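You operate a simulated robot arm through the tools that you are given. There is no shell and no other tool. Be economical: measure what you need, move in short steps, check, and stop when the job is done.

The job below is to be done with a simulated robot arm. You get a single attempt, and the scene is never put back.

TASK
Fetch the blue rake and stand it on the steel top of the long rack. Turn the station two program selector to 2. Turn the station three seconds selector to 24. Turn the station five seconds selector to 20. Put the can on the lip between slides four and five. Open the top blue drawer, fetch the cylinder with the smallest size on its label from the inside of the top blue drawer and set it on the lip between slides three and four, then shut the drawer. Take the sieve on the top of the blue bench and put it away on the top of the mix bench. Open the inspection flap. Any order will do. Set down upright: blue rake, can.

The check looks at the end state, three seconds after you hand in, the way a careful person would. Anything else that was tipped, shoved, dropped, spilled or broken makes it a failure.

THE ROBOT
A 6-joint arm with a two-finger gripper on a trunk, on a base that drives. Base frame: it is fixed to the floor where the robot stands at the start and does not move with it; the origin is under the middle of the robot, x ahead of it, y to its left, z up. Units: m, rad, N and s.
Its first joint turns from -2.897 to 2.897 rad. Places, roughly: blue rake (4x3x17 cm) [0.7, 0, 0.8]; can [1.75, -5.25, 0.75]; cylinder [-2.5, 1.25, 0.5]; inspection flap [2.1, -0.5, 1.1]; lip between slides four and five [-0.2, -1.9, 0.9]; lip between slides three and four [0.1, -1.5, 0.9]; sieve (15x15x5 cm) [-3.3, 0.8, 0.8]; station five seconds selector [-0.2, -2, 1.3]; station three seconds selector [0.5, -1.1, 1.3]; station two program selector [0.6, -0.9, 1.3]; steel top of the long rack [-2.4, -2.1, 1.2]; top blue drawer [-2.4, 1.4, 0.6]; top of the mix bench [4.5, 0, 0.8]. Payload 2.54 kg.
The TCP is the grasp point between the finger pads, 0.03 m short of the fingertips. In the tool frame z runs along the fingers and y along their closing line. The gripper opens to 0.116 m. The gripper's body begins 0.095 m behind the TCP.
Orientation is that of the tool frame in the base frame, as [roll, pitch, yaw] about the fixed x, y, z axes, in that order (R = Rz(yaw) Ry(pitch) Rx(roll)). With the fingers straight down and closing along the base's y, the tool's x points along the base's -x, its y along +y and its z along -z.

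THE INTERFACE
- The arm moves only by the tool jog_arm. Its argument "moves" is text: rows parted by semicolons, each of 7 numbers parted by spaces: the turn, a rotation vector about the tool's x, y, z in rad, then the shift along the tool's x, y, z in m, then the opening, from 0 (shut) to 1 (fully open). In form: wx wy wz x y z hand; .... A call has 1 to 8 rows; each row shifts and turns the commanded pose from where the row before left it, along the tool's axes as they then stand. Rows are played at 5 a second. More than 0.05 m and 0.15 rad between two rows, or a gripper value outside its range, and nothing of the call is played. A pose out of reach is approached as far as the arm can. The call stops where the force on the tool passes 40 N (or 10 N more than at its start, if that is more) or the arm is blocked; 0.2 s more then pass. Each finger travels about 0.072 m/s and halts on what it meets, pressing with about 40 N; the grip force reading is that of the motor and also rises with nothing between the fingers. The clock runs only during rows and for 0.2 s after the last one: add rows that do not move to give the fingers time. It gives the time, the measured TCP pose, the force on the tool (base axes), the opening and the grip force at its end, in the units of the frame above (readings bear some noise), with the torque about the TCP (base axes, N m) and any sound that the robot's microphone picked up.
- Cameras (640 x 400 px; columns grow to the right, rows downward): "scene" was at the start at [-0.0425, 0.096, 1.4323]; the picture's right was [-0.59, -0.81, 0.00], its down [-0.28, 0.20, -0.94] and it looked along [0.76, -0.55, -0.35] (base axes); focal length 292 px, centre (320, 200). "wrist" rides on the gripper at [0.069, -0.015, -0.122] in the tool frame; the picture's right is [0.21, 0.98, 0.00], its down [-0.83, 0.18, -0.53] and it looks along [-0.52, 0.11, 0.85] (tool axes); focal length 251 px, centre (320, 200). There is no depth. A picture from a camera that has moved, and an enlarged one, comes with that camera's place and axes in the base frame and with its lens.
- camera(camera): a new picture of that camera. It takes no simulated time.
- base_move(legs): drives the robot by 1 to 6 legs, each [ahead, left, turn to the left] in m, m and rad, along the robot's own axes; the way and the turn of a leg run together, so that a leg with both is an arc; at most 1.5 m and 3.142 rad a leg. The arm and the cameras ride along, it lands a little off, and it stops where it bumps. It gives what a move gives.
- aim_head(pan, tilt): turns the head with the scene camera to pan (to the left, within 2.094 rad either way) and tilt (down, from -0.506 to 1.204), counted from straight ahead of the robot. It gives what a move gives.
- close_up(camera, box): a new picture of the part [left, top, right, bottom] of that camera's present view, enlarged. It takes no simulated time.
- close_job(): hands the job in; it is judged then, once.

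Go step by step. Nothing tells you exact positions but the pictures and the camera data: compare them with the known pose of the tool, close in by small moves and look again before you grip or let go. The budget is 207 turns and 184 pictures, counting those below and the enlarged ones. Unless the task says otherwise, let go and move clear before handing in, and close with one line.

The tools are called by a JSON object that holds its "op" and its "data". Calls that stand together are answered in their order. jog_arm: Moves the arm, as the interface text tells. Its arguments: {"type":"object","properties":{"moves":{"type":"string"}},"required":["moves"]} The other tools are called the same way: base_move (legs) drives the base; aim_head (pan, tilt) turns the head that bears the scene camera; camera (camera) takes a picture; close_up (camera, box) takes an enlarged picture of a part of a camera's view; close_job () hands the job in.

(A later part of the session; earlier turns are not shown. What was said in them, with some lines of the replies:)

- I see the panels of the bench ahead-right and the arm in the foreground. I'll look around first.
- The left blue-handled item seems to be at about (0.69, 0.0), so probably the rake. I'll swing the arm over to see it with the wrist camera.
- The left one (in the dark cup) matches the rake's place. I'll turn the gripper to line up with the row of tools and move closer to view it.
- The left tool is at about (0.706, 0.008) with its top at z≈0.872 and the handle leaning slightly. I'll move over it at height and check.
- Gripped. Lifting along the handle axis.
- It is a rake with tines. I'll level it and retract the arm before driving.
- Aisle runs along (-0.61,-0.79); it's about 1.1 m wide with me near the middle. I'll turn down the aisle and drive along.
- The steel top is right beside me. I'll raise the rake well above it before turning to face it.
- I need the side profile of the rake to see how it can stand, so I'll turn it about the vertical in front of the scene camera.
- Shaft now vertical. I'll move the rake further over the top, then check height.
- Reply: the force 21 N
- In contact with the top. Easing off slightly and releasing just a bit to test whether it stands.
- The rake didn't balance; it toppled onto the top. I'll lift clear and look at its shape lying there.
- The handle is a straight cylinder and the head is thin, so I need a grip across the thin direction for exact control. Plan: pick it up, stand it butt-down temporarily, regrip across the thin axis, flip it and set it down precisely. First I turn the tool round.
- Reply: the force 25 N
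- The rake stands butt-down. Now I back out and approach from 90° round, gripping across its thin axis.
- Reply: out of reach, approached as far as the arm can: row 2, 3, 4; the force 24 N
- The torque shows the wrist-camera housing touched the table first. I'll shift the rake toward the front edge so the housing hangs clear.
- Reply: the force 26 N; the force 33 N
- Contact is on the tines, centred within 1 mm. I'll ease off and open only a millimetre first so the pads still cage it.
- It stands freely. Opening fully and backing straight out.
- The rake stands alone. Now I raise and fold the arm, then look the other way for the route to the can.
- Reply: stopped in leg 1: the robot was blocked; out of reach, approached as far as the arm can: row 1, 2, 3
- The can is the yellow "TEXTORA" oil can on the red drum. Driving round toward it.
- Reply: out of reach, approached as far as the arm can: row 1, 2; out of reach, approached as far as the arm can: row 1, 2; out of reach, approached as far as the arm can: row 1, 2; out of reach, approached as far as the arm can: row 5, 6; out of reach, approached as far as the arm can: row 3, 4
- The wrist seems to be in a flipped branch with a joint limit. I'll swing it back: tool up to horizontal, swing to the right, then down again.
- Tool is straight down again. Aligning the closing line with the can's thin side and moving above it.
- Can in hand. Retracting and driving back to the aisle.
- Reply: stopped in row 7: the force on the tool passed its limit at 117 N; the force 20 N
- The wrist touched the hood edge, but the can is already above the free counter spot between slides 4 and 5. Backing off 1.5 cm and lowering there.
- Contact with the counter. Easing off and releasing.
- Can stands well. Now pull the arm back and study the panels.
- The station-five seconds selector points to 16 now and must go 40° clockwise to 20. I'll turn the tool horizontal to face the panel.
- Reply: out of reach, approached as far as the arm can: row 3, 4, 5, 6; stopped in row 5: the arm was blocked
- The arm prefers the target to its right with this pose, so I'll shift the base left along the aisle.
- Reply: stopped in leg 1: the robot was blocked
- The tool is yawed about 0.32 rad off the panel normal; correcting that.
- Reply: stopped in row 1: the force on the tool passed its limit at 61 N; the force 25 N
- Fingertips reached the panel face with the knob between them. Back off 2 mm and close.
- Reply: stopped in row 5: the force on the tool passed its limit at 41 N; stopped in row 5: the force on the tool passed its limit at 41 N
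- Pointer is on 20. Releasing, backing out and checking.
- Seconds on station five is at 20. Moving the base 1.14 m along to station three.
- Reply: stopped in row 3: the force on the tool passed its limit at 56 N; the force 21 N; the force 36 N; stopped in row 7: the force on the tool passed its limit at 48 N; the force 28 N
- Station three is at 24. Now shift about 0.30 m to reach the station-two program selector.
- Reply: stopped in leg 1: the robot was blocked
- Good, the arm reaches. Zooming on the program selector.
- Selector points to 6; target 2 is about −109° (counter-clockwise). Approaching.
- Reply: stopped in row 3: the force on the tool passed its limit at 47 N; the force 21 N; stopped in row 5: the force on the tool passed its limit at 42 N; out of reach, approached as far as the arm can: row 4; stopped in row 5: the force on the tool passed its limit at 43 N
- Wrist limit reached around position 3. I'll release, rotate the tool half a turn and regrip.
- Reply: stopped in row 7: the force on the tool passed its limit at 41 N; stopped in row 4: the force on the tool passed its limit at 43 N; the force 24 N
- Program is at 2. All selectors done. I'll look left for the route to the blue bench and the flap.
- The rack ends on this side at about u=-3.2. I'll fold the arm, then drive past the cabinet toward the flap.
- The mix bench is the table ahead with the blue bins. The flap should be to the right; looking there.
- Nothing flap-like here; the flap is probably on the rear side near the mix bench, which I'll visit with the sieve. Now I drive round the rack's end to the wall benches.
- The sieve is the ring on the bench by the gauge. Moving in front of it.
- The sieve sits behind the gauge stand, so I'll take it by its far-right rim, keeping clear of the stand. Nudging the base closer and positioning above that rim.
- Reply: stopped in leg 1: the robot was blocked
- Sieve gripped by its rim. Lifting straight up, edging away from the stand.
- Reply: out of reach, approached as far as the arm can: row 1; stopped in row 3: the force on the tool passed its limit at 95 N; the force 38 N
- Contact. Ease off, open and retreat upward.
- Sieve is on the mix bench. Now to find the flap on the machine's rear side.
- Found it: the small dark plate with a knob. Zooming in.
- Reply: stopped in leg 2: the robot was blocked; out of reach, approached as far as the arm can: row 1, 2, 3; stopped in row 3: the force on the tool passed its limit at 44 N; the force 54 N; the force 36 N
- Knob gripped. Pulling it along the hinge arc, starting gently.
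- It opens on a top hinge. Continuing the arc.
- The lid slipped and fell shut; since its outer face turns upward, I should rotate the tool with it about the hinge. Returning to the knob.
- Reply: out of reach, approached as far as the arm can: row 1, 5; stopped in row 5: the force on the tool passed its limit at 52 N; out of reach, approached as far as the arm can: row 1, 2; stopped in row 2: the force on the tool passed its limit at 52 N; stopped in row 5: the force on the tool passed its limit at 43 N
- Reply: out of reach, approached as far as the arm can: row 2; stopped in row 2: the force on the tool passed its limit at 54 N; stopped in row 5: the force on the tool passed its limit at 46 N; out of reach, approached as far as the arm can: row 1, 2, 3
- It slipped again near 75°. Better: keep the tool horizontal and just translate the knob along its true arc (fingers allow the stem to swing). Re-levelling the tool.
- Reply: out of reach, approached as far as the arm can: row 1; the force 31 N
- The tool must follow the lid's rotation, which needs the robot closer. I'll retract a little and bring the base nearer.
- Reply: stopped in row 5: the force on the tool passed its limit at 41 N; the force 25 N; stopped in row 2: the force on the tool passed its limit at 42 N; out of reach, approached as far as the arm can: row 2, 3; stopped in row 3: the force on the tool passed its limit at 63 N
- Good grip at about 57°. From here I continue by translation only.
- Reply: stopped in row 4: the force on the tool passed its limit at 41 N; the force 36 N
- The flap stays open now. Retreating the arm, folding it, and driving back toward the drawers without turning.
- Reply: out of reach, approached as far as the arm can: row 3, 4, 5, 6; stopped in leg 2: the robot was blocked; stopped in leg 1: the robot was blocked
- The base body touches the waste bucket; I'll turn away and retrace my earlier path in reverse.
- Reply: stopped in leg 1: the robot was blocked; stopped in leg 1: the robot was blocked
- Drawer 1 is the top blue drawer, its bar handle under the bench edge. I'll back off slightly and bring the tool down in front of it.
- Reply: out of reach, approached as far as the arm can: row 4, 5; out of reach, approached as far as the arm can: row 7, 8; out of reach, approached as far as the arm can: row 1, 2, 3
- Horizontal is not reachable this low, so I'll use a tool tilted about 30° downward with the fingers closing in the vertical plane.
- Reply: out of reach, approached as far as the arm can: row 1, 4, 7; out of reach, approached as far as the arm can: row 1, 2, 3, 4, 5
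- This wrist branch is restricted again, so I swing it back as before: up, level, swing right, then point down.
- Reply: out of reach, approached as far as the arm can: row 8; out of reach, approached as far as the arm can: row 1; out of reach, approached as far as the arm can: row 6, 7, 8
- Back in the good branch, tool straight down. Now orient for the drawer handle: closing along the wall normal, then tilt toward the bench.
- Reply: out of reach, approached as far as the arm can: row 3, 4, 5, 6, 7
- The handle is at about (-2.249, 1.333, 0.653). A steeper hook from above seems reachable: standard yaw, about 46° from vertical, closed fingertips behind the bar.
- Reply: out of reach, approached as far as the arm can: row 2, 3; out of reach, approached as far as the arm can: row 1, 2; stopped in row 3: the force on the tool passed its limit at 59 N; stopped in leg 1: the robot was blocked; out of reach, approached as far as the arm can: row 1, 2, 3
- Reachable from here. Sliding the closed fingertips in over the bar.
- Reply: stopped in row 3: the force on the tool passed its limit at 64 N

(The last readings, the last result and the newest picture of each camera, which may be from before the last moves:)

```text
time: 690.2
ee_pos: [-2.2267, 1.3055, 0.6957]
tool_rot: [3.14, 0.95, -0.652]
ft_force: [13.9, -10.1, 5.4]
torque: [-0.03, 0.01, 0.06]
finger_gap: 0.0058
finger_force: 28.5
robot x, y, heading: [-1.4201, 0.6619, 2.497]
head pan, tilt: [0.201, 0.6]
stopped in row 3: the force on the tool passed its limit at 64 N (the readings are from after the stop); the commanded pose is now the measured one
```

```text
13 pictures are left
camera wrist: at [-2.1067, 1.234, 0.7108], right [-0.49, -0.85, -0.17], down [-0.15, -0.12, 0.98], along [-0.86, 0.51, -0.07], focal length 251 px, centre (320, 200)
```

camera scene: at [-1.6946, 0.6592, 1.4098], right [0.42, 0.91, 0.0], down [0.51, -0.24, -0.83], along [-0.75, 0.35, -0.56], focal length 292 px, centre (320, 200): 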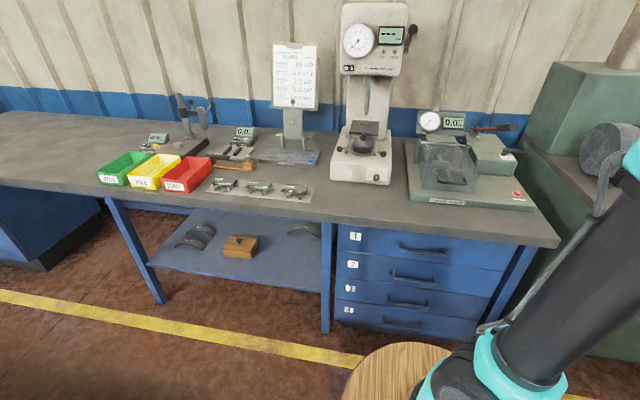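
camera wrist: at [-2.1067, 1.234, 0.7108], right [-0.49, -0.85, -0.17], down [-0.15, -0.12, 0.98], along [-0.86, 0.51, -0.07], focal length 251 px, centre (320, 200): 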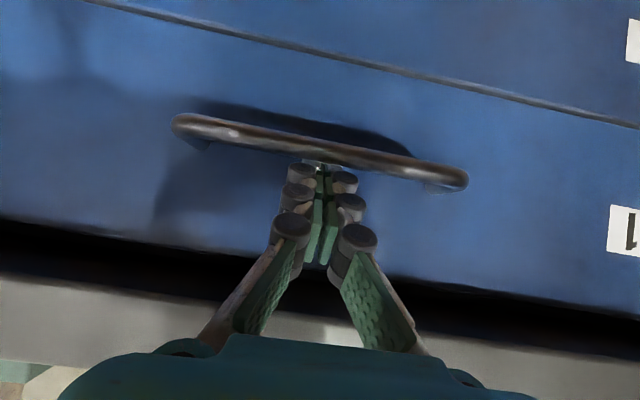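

{"op": "jog_arm", "data": {"moves": "0 0 0 -0.007 0 -0.015 0;0 0 0 -0.008 0 -0.015 0;0 0 0 0 0 0.03 0;0 0 0 0 0 0.03 0;0 0 0 0 0 0.02 0;0 0 0 0 0 0 0"}}

{"op": "camera", "data": {"camera": "wrist"}}

```text
time: 691.0
ee_pos: [-2.2265, 1.3055, 0.7135]
tool_rot: [3.138, 0.946, -0.652]
ft_force: [14.8, -11.9, 5.6]
torque: [0.02, 0.03, 0.06]
finger_gap: 0.0061
finger_force: 28.3
robot x, y, heading: [-1.4243, 0.6578, 2.494]
head pan, tilt: [0.201, 0.6]
stopped in row 3: the force on the tool passed its limit at 82 N (the readings are from after the stop); the commanded pose is now the measured one
```

```text
12 pictures are left
camera wrist: at [-2.1063, 1.2347, 0.7284], right [-0.49, -0.85, -0.17], down [-0.15, -0.11, 0.98], along [-0.86, 0.51, -0.07], focal length 251 px, centre (320, 200)
```

wrist: 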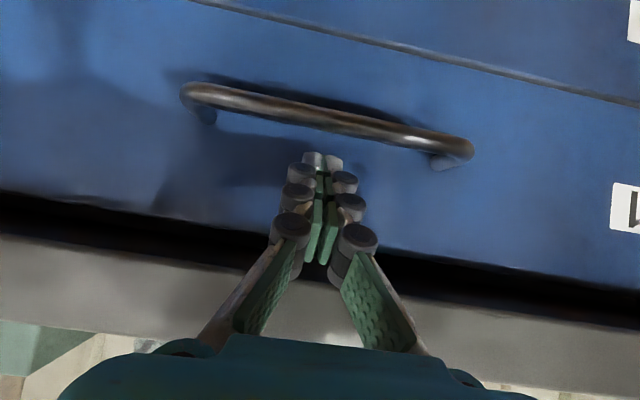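

The tip touched the drawer face, so the bar is at v≈-2.55, z≈0.674. I'll drop in behind the bar and pull outward while straightening the tool.

{"op": "jog_arm", "data": {"moves": "0 0 0 0.01 0 -0.02 0;0 0 0 0.013 0 0 0;0 0 0 0 0 0.015 0;0 0 0 0 0 0.013 0;0 0 0 0 0 0 0"}}

{"op": "jog_arm", "data": {"moves": "0 0 0 0.0175 0 -0.0244 0;0 0 0 0.0175 0 -0.0244 0;0 0.12 0 0.0175 0 -0.0244 0;0 0.12 0 0.02 0 -0.022 0;0 0 0 0 0 0 0"}}

{"op": "camera", "data": {"camera": "wrist"}}

```text
time: 691.8
ee_pos: [-2.2096, 1.2951, 0.7046]
tool_rot: [3.139, 0.961, -0.655]
ft_force: [-2.7, 2.8, 17.6]
torque: [0.28, 0.24, 0.02]
finger_gap: 0.0
finger_force: 28.7
robot x, y, heading: [-1.4205, 0.6584, 2.488]
head pan, tilt: [0.201, 0.6]
stopped in row 3: the force on the tool passed its limit at 49 N (the readings are from after the stop); the commanded pose is now the measured one
```

```text
time: 693.0
ee_pos: [-2.1157, 1.2228, 0.7028]
tool_rot: [3.14, 0.717, -0.65]
ft_force: [-0.8, -0.2, 0.4]
torque: [-0.01, 0.02, 0.01]
finger_gap: 0.0
finger_force: 28.3
robot x, y, heading: [-1.4181, 0.6578, 2.489]
head pan, tilt: [0.201, 0.6]
```

```text
11 pictures are left
camera wrist: at [-2.0007, 1.1559, 0.7503], right [-0.46, -0.88, -0.14], down [-0.33, 0.02, 0.94], along [-0.82, 0.48, -0.3], focal length 251 px, centre (320, 200)
```

wrist: 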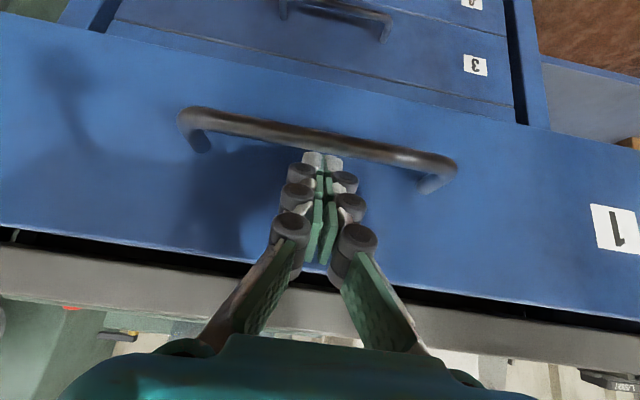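

The drawer is coming. Continuing the pull.

{"op": "jog_arm", "data": {"moves": "0 0.12 0 0.0226 0 -0.0187 0;0 0.12 0 0.0248 0 -0.0159 0;0 0.12 0 0.0266 0 -0.0129 0;0 0.12 0 0.0281 0 -0.0096 0;0 0.12 0 0.0291 0 -0.0061 0;0 0.117 0 0.0298 0 -0.0036 0;0 0 0 0.03 0 0 0;0 0 0 0 0 0 0"}}

{"op": "camera", "data": {"camera": "wrist"}}

```text
time: 694.8
ee_pos: [-1.9534, 1.0975, 0.7003]
tool_rot: [3.139, -0.001, -0.651]
ft_force: [-0.6, 0.0, -0.2]
torque: [0.02, 0.0, 0.05]
finger_gap: 0.0
finger_force: 28.3
robot x, y, heading: [-1.4195, 0.6572, 2.492]
head pan, tilt: [0.201, 0.6]
```

```text
10 pictures are left
camera wrist: at [-1.8887, 1.0677, 0.8228], right [-0.42, -0.91, 0.0], down [-0.77, 0.36, 0.53], along [-0.48, 0.22, -0.85], focal length 251 px, centre (320, 200)
```

wrist: 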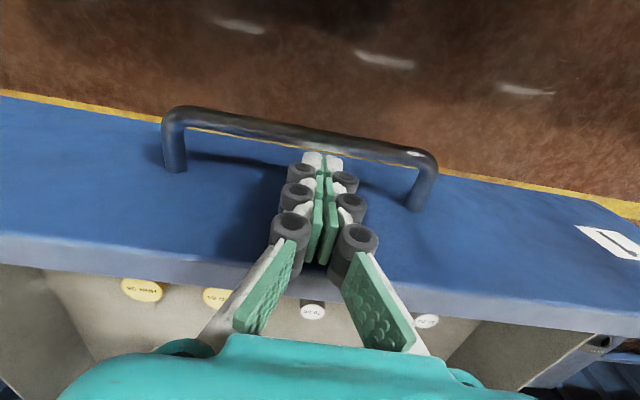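

The drawer is open with labelled cylinders inside. Lifting the tool to look in.

{"op": "jog_arm", "data": {"moves": "0 0 0 0 0 -0.05 0.3;0 0 0 0 0 -0.05 0.3;0 0 0 0 0 -0.05 0.3;0 0 0 -0.01 0 -0.045 0.3;0 0 0 -0.04 0 -0.02 0.3;0 0 0 -0.04 0 0 0.3;0 0 0 0 0 0 0.3"}}

{"op": "camera", "data": {"camera": "wrist"}}

```text
time: 696.4
ee_pos: [-2.0213, 1.1511, 0.915]
tool_rot: [3.14, 0.001, -0.652]
ft_force: [1.1, -0.6, 0.4]
torque: [0.04, -0.02, 0.0]
finger_gap: 0.0347
finger_force: 0.0
robot x, y, heading: [-1.4224, 0.6526, 2.493]
head pan, tilt: [0.201, 0.6]
```

```text
9 pictures are left
camera wrist: at [-1.9576, 1.1223, 1.0379], right [-0.42, -0.91, 0.0], down [-0.77, 0.36, 0.53], along [-0.48, 0.22, -0.85], focal length 251 px, centre (320, 200)
```

wrist: 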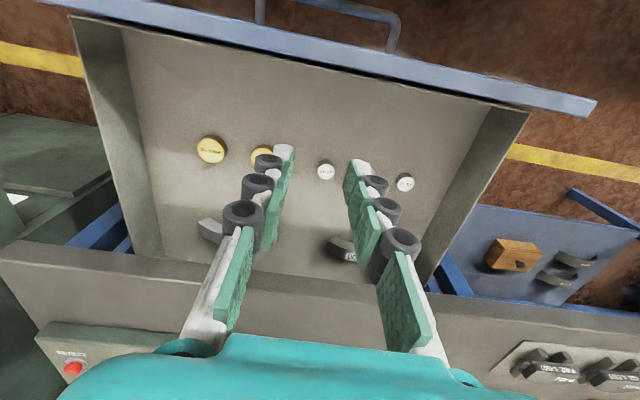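

{"op": "close_up", "data": {"camera": "wrist", "box": [300, 150, 430, 205]}}

{"op": "close_up", "data": {"camera": "wrist", "box": [190, 130, 290, 180]}}

```text
4.92 times, centred on (365, 178) of wrist
camera zoom: at [-1.9576, 1.1223, 1.0379], right [-0.42, -0.91, 0.0], down [-0.77, 0.36, 0.53], along [-0.48, 0.22, -0.85], focal length 1238 px, centre (98, 311)
```

zoom: 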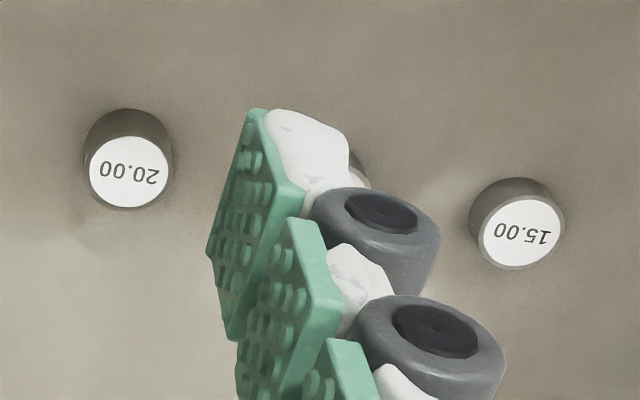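

```text
6.40 times, centred on (240, 155) of wrist
camera zoom: at [-1.9576, 1.1223, 1.0379], right [-0.42, -0.91, 0.0], down [-0.77, 0.36, 0.53], along [-0.48, 0.22, -0.85], focal length 1609 px, centre (832, 488)
```

zoom: 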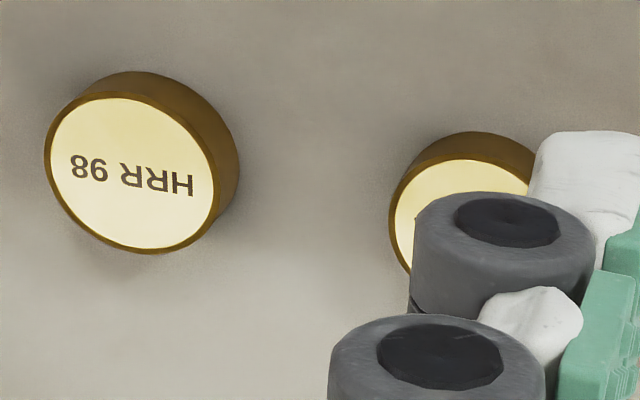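

Labels read 20.00 and 15.00, with one hidden behind the finger. Shifting slightly to see it.

{"op": "jog_arm", "data": {"moves": "0 0 0 0 0.045 0 0.3;0 0 0 0 0 0 0.3"}}

{"op": "close_up", "data": {"camera": "wrist", "box": [260, 140, 420, 220]}}

```text
time: 697.0
ee_pos: [-2.0507, 1.1161, 0.916]
tool_rot: [3.139, 0.0, -0.651]
ft_force: [0.8, -0.7, 0.3]
torque: [-0.04, -0.02, 0.0]
finger_gap: 0.0346
finger_force: 0.1
robot x, y, heading: [-1.4186, 0.6562, 2.491]
head pan, tilt: [0.201, 0.6]
```

```text
4.00 times, centred on (340, 180) of wrist
camera zoom: at [-1.9858, 1.0865, 1.0381], right [-0.42, -0.91, 0.0], down [-0.77, 0.36, 0.53], along [-0.48, 0.22, -0.85], focal length 1006 px, centre (240, 280)
```

zoom: 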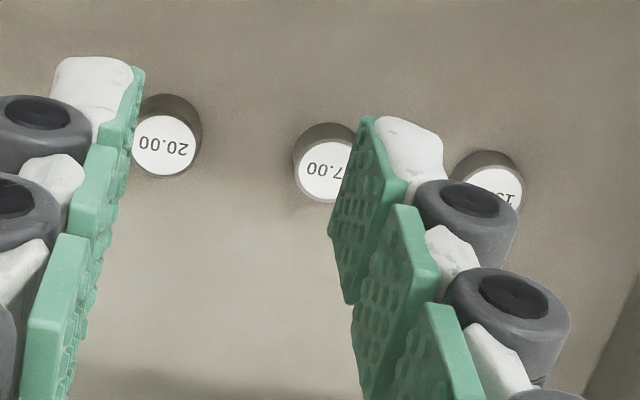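

{"op": "jog_arm", "data": {"moves": "0 0 0 0 0.04 0 0.5;0 0 0 0 0 0 0.5"}}

{"op": "close_up", "data": {"camera": "wrist", "box": [260, 130, 420, 230]}}

```text
time: 697.6
ee_pos: [-2.0733, 1.0841, 0.9162]
tool_rot: [3.141, 0.0, -0.652]
ft_force: [0.1, 0.0, 1.2]
torque: [0.01, -0.01, 0.0]
finger_gap: 0.0581
finger_force: 0.1
robot x, y, heading: [-1.4229, 0.6574, 2.485]
head pan, tilt: [0.201, 0.6]
```

```text
4.00 times, centred on (340, 180) of wrist
camera zoom: at [-2.0097, 1.0541, 1.0381], right [-0.42, -0.91, 0.0], down [-0.77, 0.36, 0.53], along [-0.48, 0.22, -0.85], focal length 1006 px, centre (240, 280)
```

zoom: 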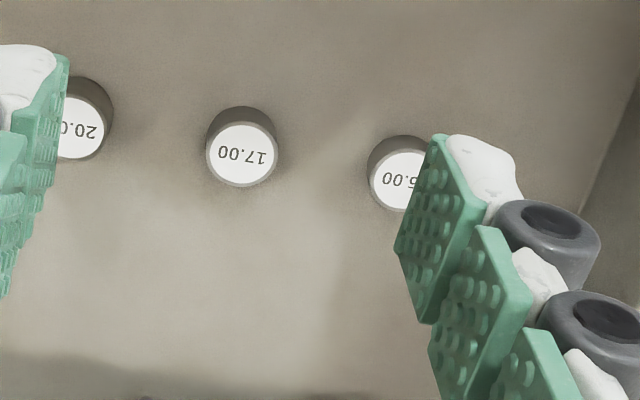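

Sizes are 20, 17 and 15, so the 15.00 cylinder is the one. Moving above it and down part way.

{"op": "jog_arm", "data": {"moves": "0 0 0 -0.0359 0.0331 0 0.5;0 0 0 -0.0359 0.0331 0 0.5;0 0 0 -0.0359 0.0331 0 0.5;0 0 0 0 0 0.05 0.5;0 0 0 0 0 0.05 0.5;0 0 0 0 0 0.05 0.5;0 0 0 0 0 0.05 0.5;0 0 0 0 0 0 0.5"}}

{"op": "camera", "data": {"camera": "wrist"}}

```text
time: 699.4
ee_pos: [-2.2203, 1.0698, 0.7121]
tool_rot: [3.139, -0.001, -0.652]
ft_force: [0.3, -0.6, 0.0]
torque: [0.0, -0.01, -0.01]
finger_gap: 0.058
finger_force: 0.1
robot x, y, heading: [-1.4225, 0.6564, 2.492]
head pan, tilt: [0.201, 0.6]
```

```text
4 pictures are left
camera wrist: at [-2.1549, 1.0404, 0.8349], right [-0.42, -0.91, 0.0], down [-0.77, 0.36, 0.53], along [-0.48, 0.22, -0.85], focal length 251 px, centre (320, 200)
```

wrist: 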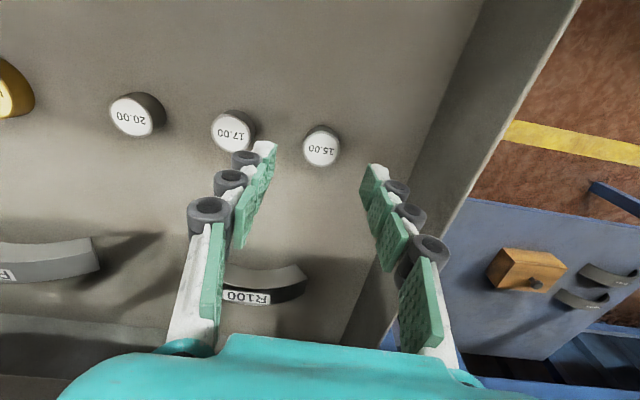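

{"op": "jog_arm", "data": {"moves": "0 0 0 0 0.001 0.03 0.5;0 0 0 0 0 0.025 0.5;0 0 0 0 0 0.01 0.5;0 0 0 0 0 0 0.3;0 0 0 0 0 0 0.1;0 0 0 0 0 0 0.1;0 0 0 0 0 0 0.1"}}

{"op": "jog_arm", "data": {"moves": "0 0 0 0 0 -0.03 0.1;0 0 0 0 0 -0.045 0.1;0 0 0 0 0 -0.045 0.1;0 0 0 0 0 -0.045 0.1;0 0 0 0 0 -0.045 0.1;0 0 0 0 0 -0.045 0.1;0 0 0 0 0 -0.03 0.1;0 0 0 0 0 0 0.1"}}

```text
time: 701.0
ee_pos: [-2.2188, 1.0684, 0.6493]
tool_rot: [3.139, -0.001, -0.651]
ft_force: [0.2, 0.6, -0.2]
torque: [-0.02, -0.04, 0.04]
finger_gap: 0.0306
finger_force: 39.8
robot x, y, heading: [-1.4193, 0.6571, 2.495]
head pan, tilt: [0.201, 0.6]
```

```text
time: 702.8
ee_pos: [-2.2163, 1.0714, 0.9336]
tool_rot: [3.14, 0.0, -0.651]
ft_force: [0.6, -0.8, -1.7]
torque: [0.01, 0.0, 0.0]
finger_gap: 0.0305
finger_force: 39.4
robot x, y, heading: [-1.4212, 0.6576, 2.487]
head pan, tilt: [0.201, 0.6]
```

Got the 15.00 cylinder. Now, still holding it, I move outside the drawer front and push the drawer shut by its handle.

{"op": "jog_arm", "data": {"moves": "0 0 0 0.0375 -0.0234 0 0.1;0 0 0 0.0375 -0.0234 0 0.1;0 0 0 0.0375 -0.0234 0 0.1;0 0 0 0.0375 -0.0234 0 0.1;0 0 0 0.0375 -0.0234 0 0.1;0 0 0 0.0375 -0.0234 0 0.1;0 0 0 0.0375 -0.0234 0 0.1;0 0 0 0.0375 -0.0234 0 0.1"}}

{"op": "jog_arm", "data": {"moves": "0 0 0 0.02 0 0.045 0.1;0 0 0 0 0 0.048 0.1;0 0 0 0 0 0.048 0.1;0 0 0 0 0 0.048 0.1;0 0 0 0 0 0.048 0.1;0 0 0 0 0 0.045 0.1;0 0 0 0 0 0 0.1"}}

{"op": "jog_arm", "data": {"moves": "0 0 0 -0.04 0 0 0.1;0 0 0 -0.04 0 0 0.1;0 0 0 -0.04 0 0 0.1;0 0 0 -0.04 0 0 0.1;0 0 0 -0.04 0 0 0.1;0 0 0 -0.04 0 0 0.1;0 0 0 -0.04 0 0 0.1;0 0 0 0 0 0 0.1"}}

```text
time: 704.6
ee_pos: [-1.8643, 1.037, 0.9322]
tool_rot: [3.139, -0.001, -0.65]
ft_force: [-1.2, -0.1, -1.5]
torque: [-0.04, -0.02, -0.03]
finger_gap: 0.0304
finger_force: 39.9
robot x, y, heading: [-1.4214, 0.6603, 2.494]
head pan, tilt: [0.201, 0.6]
```

```text
time: 706.2
ee_pos: [-1.8712, 1.0385, 0.7137]
tool_rot: [3.139, -0.003, -0.651]
ft_force: [-1.0, -0.3, -1.4]
torque: [0.0, -0.02, 0.0]
finger_gap: 0.0303
finger_force: 39.5
out of reach, approached as far as the arm can: row 5, 6
robot x, y, heading: [-1.4233, 0.6554, 2.487]
head pan, tilt: [0.201, 0.6]
```

```text
time: 708.0
ee_pos: [-2.0931, 1.2073, 0.7138]
tool_rot: [3.141, 0.001, -0.651]
ft_force: [-0.1, -0.8, -0.3]
torque: [-0.01, -0.03, 0.03]
finger_gap: 0.0308
finger_force: 40.2
robot x, y, heading: [-1.4212, 0.6555, 2.493]
head pan, tilt: [0.201, 0.6]
```

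{"op": "jog_arm", "data": {"moves": "0 0 0 0.03 0 0 0.1;0 0 0 0 0 0.03 0.1;0 0 0 0 0 0.025 0.1;0 0 0 -0.04 0 0 0.1;0 0 0 -0.04 0 0 0.1;0 0 0 -0.03 0 0 0.1;0 0 0 0 0 0 0.1"}}

{"op": "jog_arm", "data": {"moves": "0 -0.12 0 0.01 0 0 0.1;0 -0.12 0 0 0 0 0.1;0 -0.12 0 0 0 0 0.1;0 0 0 -0.0187 0 0.007 0.1;0 0 0 -0.0187 0 0.007 0.1;0 0 0 -0.0187 0 0.007 0.1;0 0 0 -0.0187 0 0.007 0.1;0 0 0 -0.0187 0 0.007 0.1"}}

{"op": "camera", "data": {"camera": "wrist"}}

```text
time: 709.6
ee_pos: [-2.1583, 1.2559, 0.6567]
tool_rot: [3.138, 0.0, -0.65]
ft_force: [0.6, 0.4, -0.9]
torque: [0.0, -0.03, -0.01]
finger_gap: 0.03
finger_force: 39.4
robot x, y, heading: [-1.4214, 0.6583, 2.493]
head pan, tilt: [0.201, 0.6]
```

```text
time: 711.3
ee_pos: [-2.2115, 1.2958, 0.6553]
tool_rot: [-3.14, 0.349, -0.648]
ft_force: [4.6, -2.9, -2.2]
torque: [0.05, 0.04, 0.09]
finger_gap: 0.0304
finger_force: 39.9
robot x, y, heading: [-1.4236, 0.6547, 2.491]
head pan, tilt: [0.201, 0.6]
stopped in row 8: the force on the tool passed its limit at 74 N (the readings are from after the stop); the commanded pose is now the measured one
```

```text
3 pictures are left
camera wrist: at [-2.1171, 1.2439, 0.7483], right [-0.43, -0.9, -0.07], down [-0.58, 0.21, 0.78], along [-0.69, 0.38, -0.62], focal length 251 px, centre (320, 200)
```

wrist: 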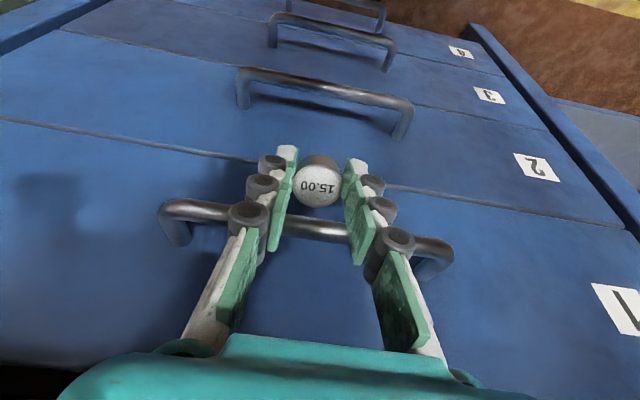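

Drawer is shut with the cylinder safely held. Retreating, then driving round the rack's far end to the press side.

{"op": "jog_arm", "data": {"moves": "0 0 0 0.037 0 -0.014 0.1;0 0.12 0 0.037 0 -0.014 0.1;0 0.12 0 0.04 0 -0.02 0.1;0 0.11 0 0.03 0 -0.04 0.1;0 0 0 0.02 0 -0.045 0.1;0 0 0 0.02 0 -0.045 0.1;0 0 0 0.02 0 -0.045 0.1;0 0 0 0.02 0 -0.045 0.1"}}

{"op": "jog_arm", "data": {"moves": "0 0 0 0.02 0 -0.045 0.1;0 0 0 0.02 0 -0.045 0.1;0 0 0 0.02 0 -0.045 0.1;0 0 0 0.02 0 -0.045 0.1;0 0 0 0.02 0 -0.045 0.1;0 0 0 0.02 0 -0.045 0.1;0 0 0 0.02 0 -0.045 0.1;0 0 0 0.02 0 -0.045 0.1"}}

{"op": "base_move", "data": {"legs": [[0.2, 0, 0], [0, 1.27, 0], [0, 1.27, 0], [0, 1.27, 0], [-1.0, 0, 0], [-0.9, 0, 0]]}}

```text
time: 713.1
ee_pos: [-2.0225, 1.1516, 0.8858]
tool_rot: [-3.141, -0.003, -0.65]
ft_force: [-0.3, 0.6, -1.4]
torque: [-0.06, -0.05, -0.01]
finger_gap: 0.0304
finger_force: 40.1
robot x, y, heading: [-1.421, 0.6588, 2.492]
head pan, tilt: [0.201, 0.6]
```

```text
time: 714.9
ee_pos: [-1.896, 1.056, 1.2455]
tool_rot: [-3.141, -0.002, -0.648]
ft_force: [0.2, -0.2, -0.6]
torque: [-0.01, -0.05, -0.01]
finger_gap: 0.0308
finger_force: 40.7
robot x, y, heading: [-1.4175, 0.659, 2.487]
head pan, tilt: [0.201, 0.6]
```

```text
time: 743.8
ee_pos: [-2.855, -3.0356, 1.2455]
tool_rot: [-3.14, 0.0, -0.631]
ft_force: [0.0, -0.4, -0.6]
torque: [0.0, -0.03, -0.02]
finger_gap: 0.0306
finger_force: 39.7
robot x, y, heading: [-2.3727, -3.4248, 2.507]
head pan, tilt: [0.201, 0.6]
```

{"op": "base_move", "data": {"legs": [[0, 0, 3.119], [0, 1.43, 0], [0, 1.42, 0]]}}

{"op": "aim_head", "data": {"pan": 0.3, "tilt": 0.4}}

{"op": "camera", "data": {"camera": "scene"}}

```text
time: 764.7
ee_pos: [-0.1896, -1.5563, 1.2463]
tool_rot: [-3.141, -0.001, 2.512]
ft_force: [0.4, 0.1, -1.9]
torque: [0.02, 0.01, 0.02]
finger_gap: 0.0304
finger_force: 40.3
robot x, y, heading: [-0.6727, -1.1676, -0.632]
head pan, tilt: [0.201, 0.6]
```

```text
time: 765.4
ee_pos: [-0.1879, -1.556, 1.2458]
tool_rot: [3.14, -0.002, 2.513]
ft_force: [0.1, -0.3, -1.2]
torque: [0.0, 0.01, 0.04]
finger_gap: 0.0304
finger_force: 39.8
robot x, y, heading: [-0.6731, -1.1681, -0.63]
head pan, tilt: [0.3, 0.4]
```

```text
2 pictures are left
camera scene: at [-0.5901, -1.0036, 1.428], right [-0.32, -0.95, 0.0], down [-0.37, 0.13, -0.92], along [0.87, -0.3, -0.39], focal length 292 px, centre (320, 200)
```

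scene: 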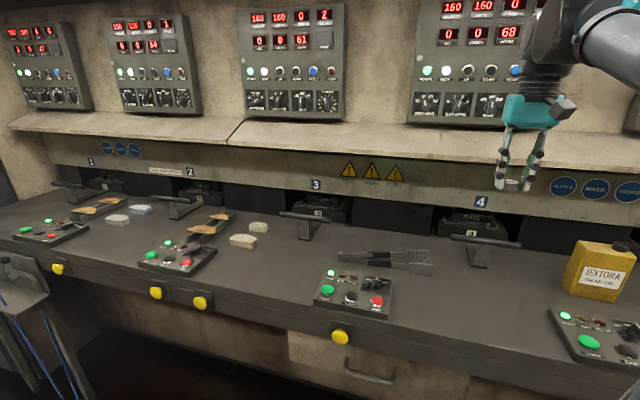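

The turner lies across the lip; there is room just behind it. I'll tilt the tool slightly to clear the hood and bring the cylinder over that spot.

{"op": "jog_arm", "data": {"moves": "0 -0.11 0 0 0.048 0 0.1;0 -0.11 0 0 0.048 0 0.1;0 0 0 0 0.048 0 0.1;0 0 0 0 0.048 0 0.1;0 0 0 0 0.048 0 0.1;0 0 0 0.0107 0 0.048 0.1;0 0 0 0.0107 0 0.048 0.1;0 0 0 0.0107 0 0.048 0.1"}}

{"op": "jog_arm", "data": {"moves": "0 0 0 0.0107 0 0.048 0.1;0 0 0 0.0107 0 0.038 0.1;0 0 0 -0.0406 0 0.009 0.1;0 0 0 -0.0406 0 0.009 0.1;0 0 0 -0.0406 0 0.009 0.1;0 0 0 -0.0406 0 0.009 0.1;0 0 0 -0.0306 0 0.007 0.1;0 0 0 0 0 0 0.1"}}

{"op": "camera", "data": {"camera": "wrist"}}

```text
time: 767.2
ee_pos: [-0.0476, -1.3601, 1.0972]
tool_rot: [3.141, 0.217, 2.513]
ft_force: [-0.6, -0.2, -1.7]
torque: [0.0, 0.02, -0.05]
finger_gap: 0.0308
finger_force: 39.6
robot x, y, heading: [-0.6701, -1.165, -0.626]
head pan, tilt: [0.3, 0.4]
```

```text
time: 769.0
ee_pos: [0.1107, -1.4773, 1.0075]
tool_rot: [-3.141, 0.22, 2.513]
ft_force: [-0.4, 0.6, -0.9]
torque: [0.01, 0.0, 0.0]
finger_gap: 0.0306
finger_force: 40.0
robot x, y, heading: [-0.67, -1.1662, -0.631]
head pan, tilt: [0.3, 0.4]
```

```text
1 pictures are left
camera wrist: at [0.0263, -1.4345, 1.1119], right [0.4, 0.91, -0.05], down [0.67, -0.26, 0.7], along [0.63, -0.31, -0.71], focal length 251 px, centre (320, 200)
```

wrist: 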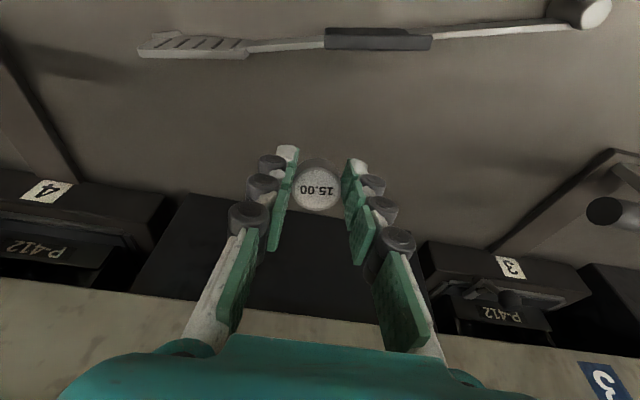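

Good clear spot between slides 3 and 4. Lowering until contact.

{"op": "jog_arm", "data": {"moves": "0 0 0 0.0055 0 0.0244 0.1;0 0 0 0.0044 0 0.0195 0.1;0 0 0 0.0022 0 0.0098 0.1;0 0 0 0.0011 0 0.0049 0.1;0 0 0 0.0011 0 0.0049 0.1;0 0 0 0.0011 0 0.0049 0.1;0 0 0 0.0009 0 0.0039 0.1;0 0 0 0.0009 0 0.0039 0.1"}}

```text
time: 770.8
ee_pos: [0.1096, -1.4759, 0.9323]
tool_rot: [3.141, 0.22, 2.513]
ft_force: [2.0, -0.8, 26.4]
torque: [-0.1, -0.05, -0.01]
finger_gap: 0.0308
finger_force: 39.5
robot x, y, heading: [-0.6728, -1.1647, -0.632]
head pan, tilt: [0.3, 0.4]
```

Contact. Release gently and withdraw upward along the tool axis.

{"op": "jog_arm", "data": {"moves": "0 0 0 0 0 -0.0015 0.1;0 0 0 0 0 0 0.35;0 0 0 0 0 0 0.45;0 0 0 0 0 0 0.45;0 0 0 0 0 -0.02 0.45;0 0 0 0 0 -0.03 0.45;0 0 0 0 0 -0.04 0.45;0 0 0 0 0 -0.04 0.45"}}

{"op": "camera", "data": {"camera": "wrist"}}

```text
time: 772.6
ee_pos: [0.0872, -1.4599, 1.057]
tool_rot: [-3.141, 0.217, 2.513]
ft_force: [-0.1, 1.0, -0.4]
torque: [-0.03, -0.01, 0.02]
finger_gap: 0.0521
finger_force: 0.0
robot x, y, heading: [-0.671, -1.1672, -0.635]
head pan, tilt: [0.3, 0.4]
```

```text
0 pictures are left
camera wrist: at [0.0014, -1.4161, 1.1629], right [0.4, 0.91, -0.05], down [0.67, -0.26, 0.7], along [0.63, -0.31, -0.71], focal length 251 px, centre (320, 200)
```

wrist: 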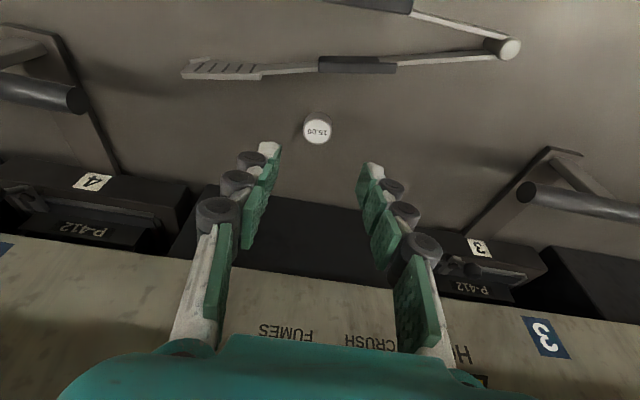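

The cylinder stands upright between slides three and four, clear of the turner. I'll draw the arm back clear of the bench and then hand in.

{"op": "jog_arm", "data": {"moves": "0 0 0 0.035 0 -0.03 0.45;0 0 0 0.04 0 -0.02 0.45;0 0 0 0.04 0 -0.02 0.45;0 0 0 0.04 0 0 0.45;0 0 0 0.04 0 0 0.45;0 0 0 0 0 0 0.45"}}

{"op": "close_job", "data": {}}

```text
time: 774.0
ee_pos: [-0.0804, -1.337, 1.0815]
tool_rot: [3.141, 0.218, 2.513]
ft_force: [0.8, -0.7, -0.6]
torque: [0.03, -0.06, 0.02]
finger_gap: 0.0521
finger_force: 0.1
robot x, y, heading: [-0.6719, -1.165, -0.625]
head pan, tilt: [0.3, 0.4]
```

```text
The job is handed in.
```

I finished every item on the list and handed the job in, but not every result was checked at the end: the rake toppled once before I restood it, I only saw it, the flap and the sieve right after placing them, and the base bumped the mix bench, the waste bucket and the rack.
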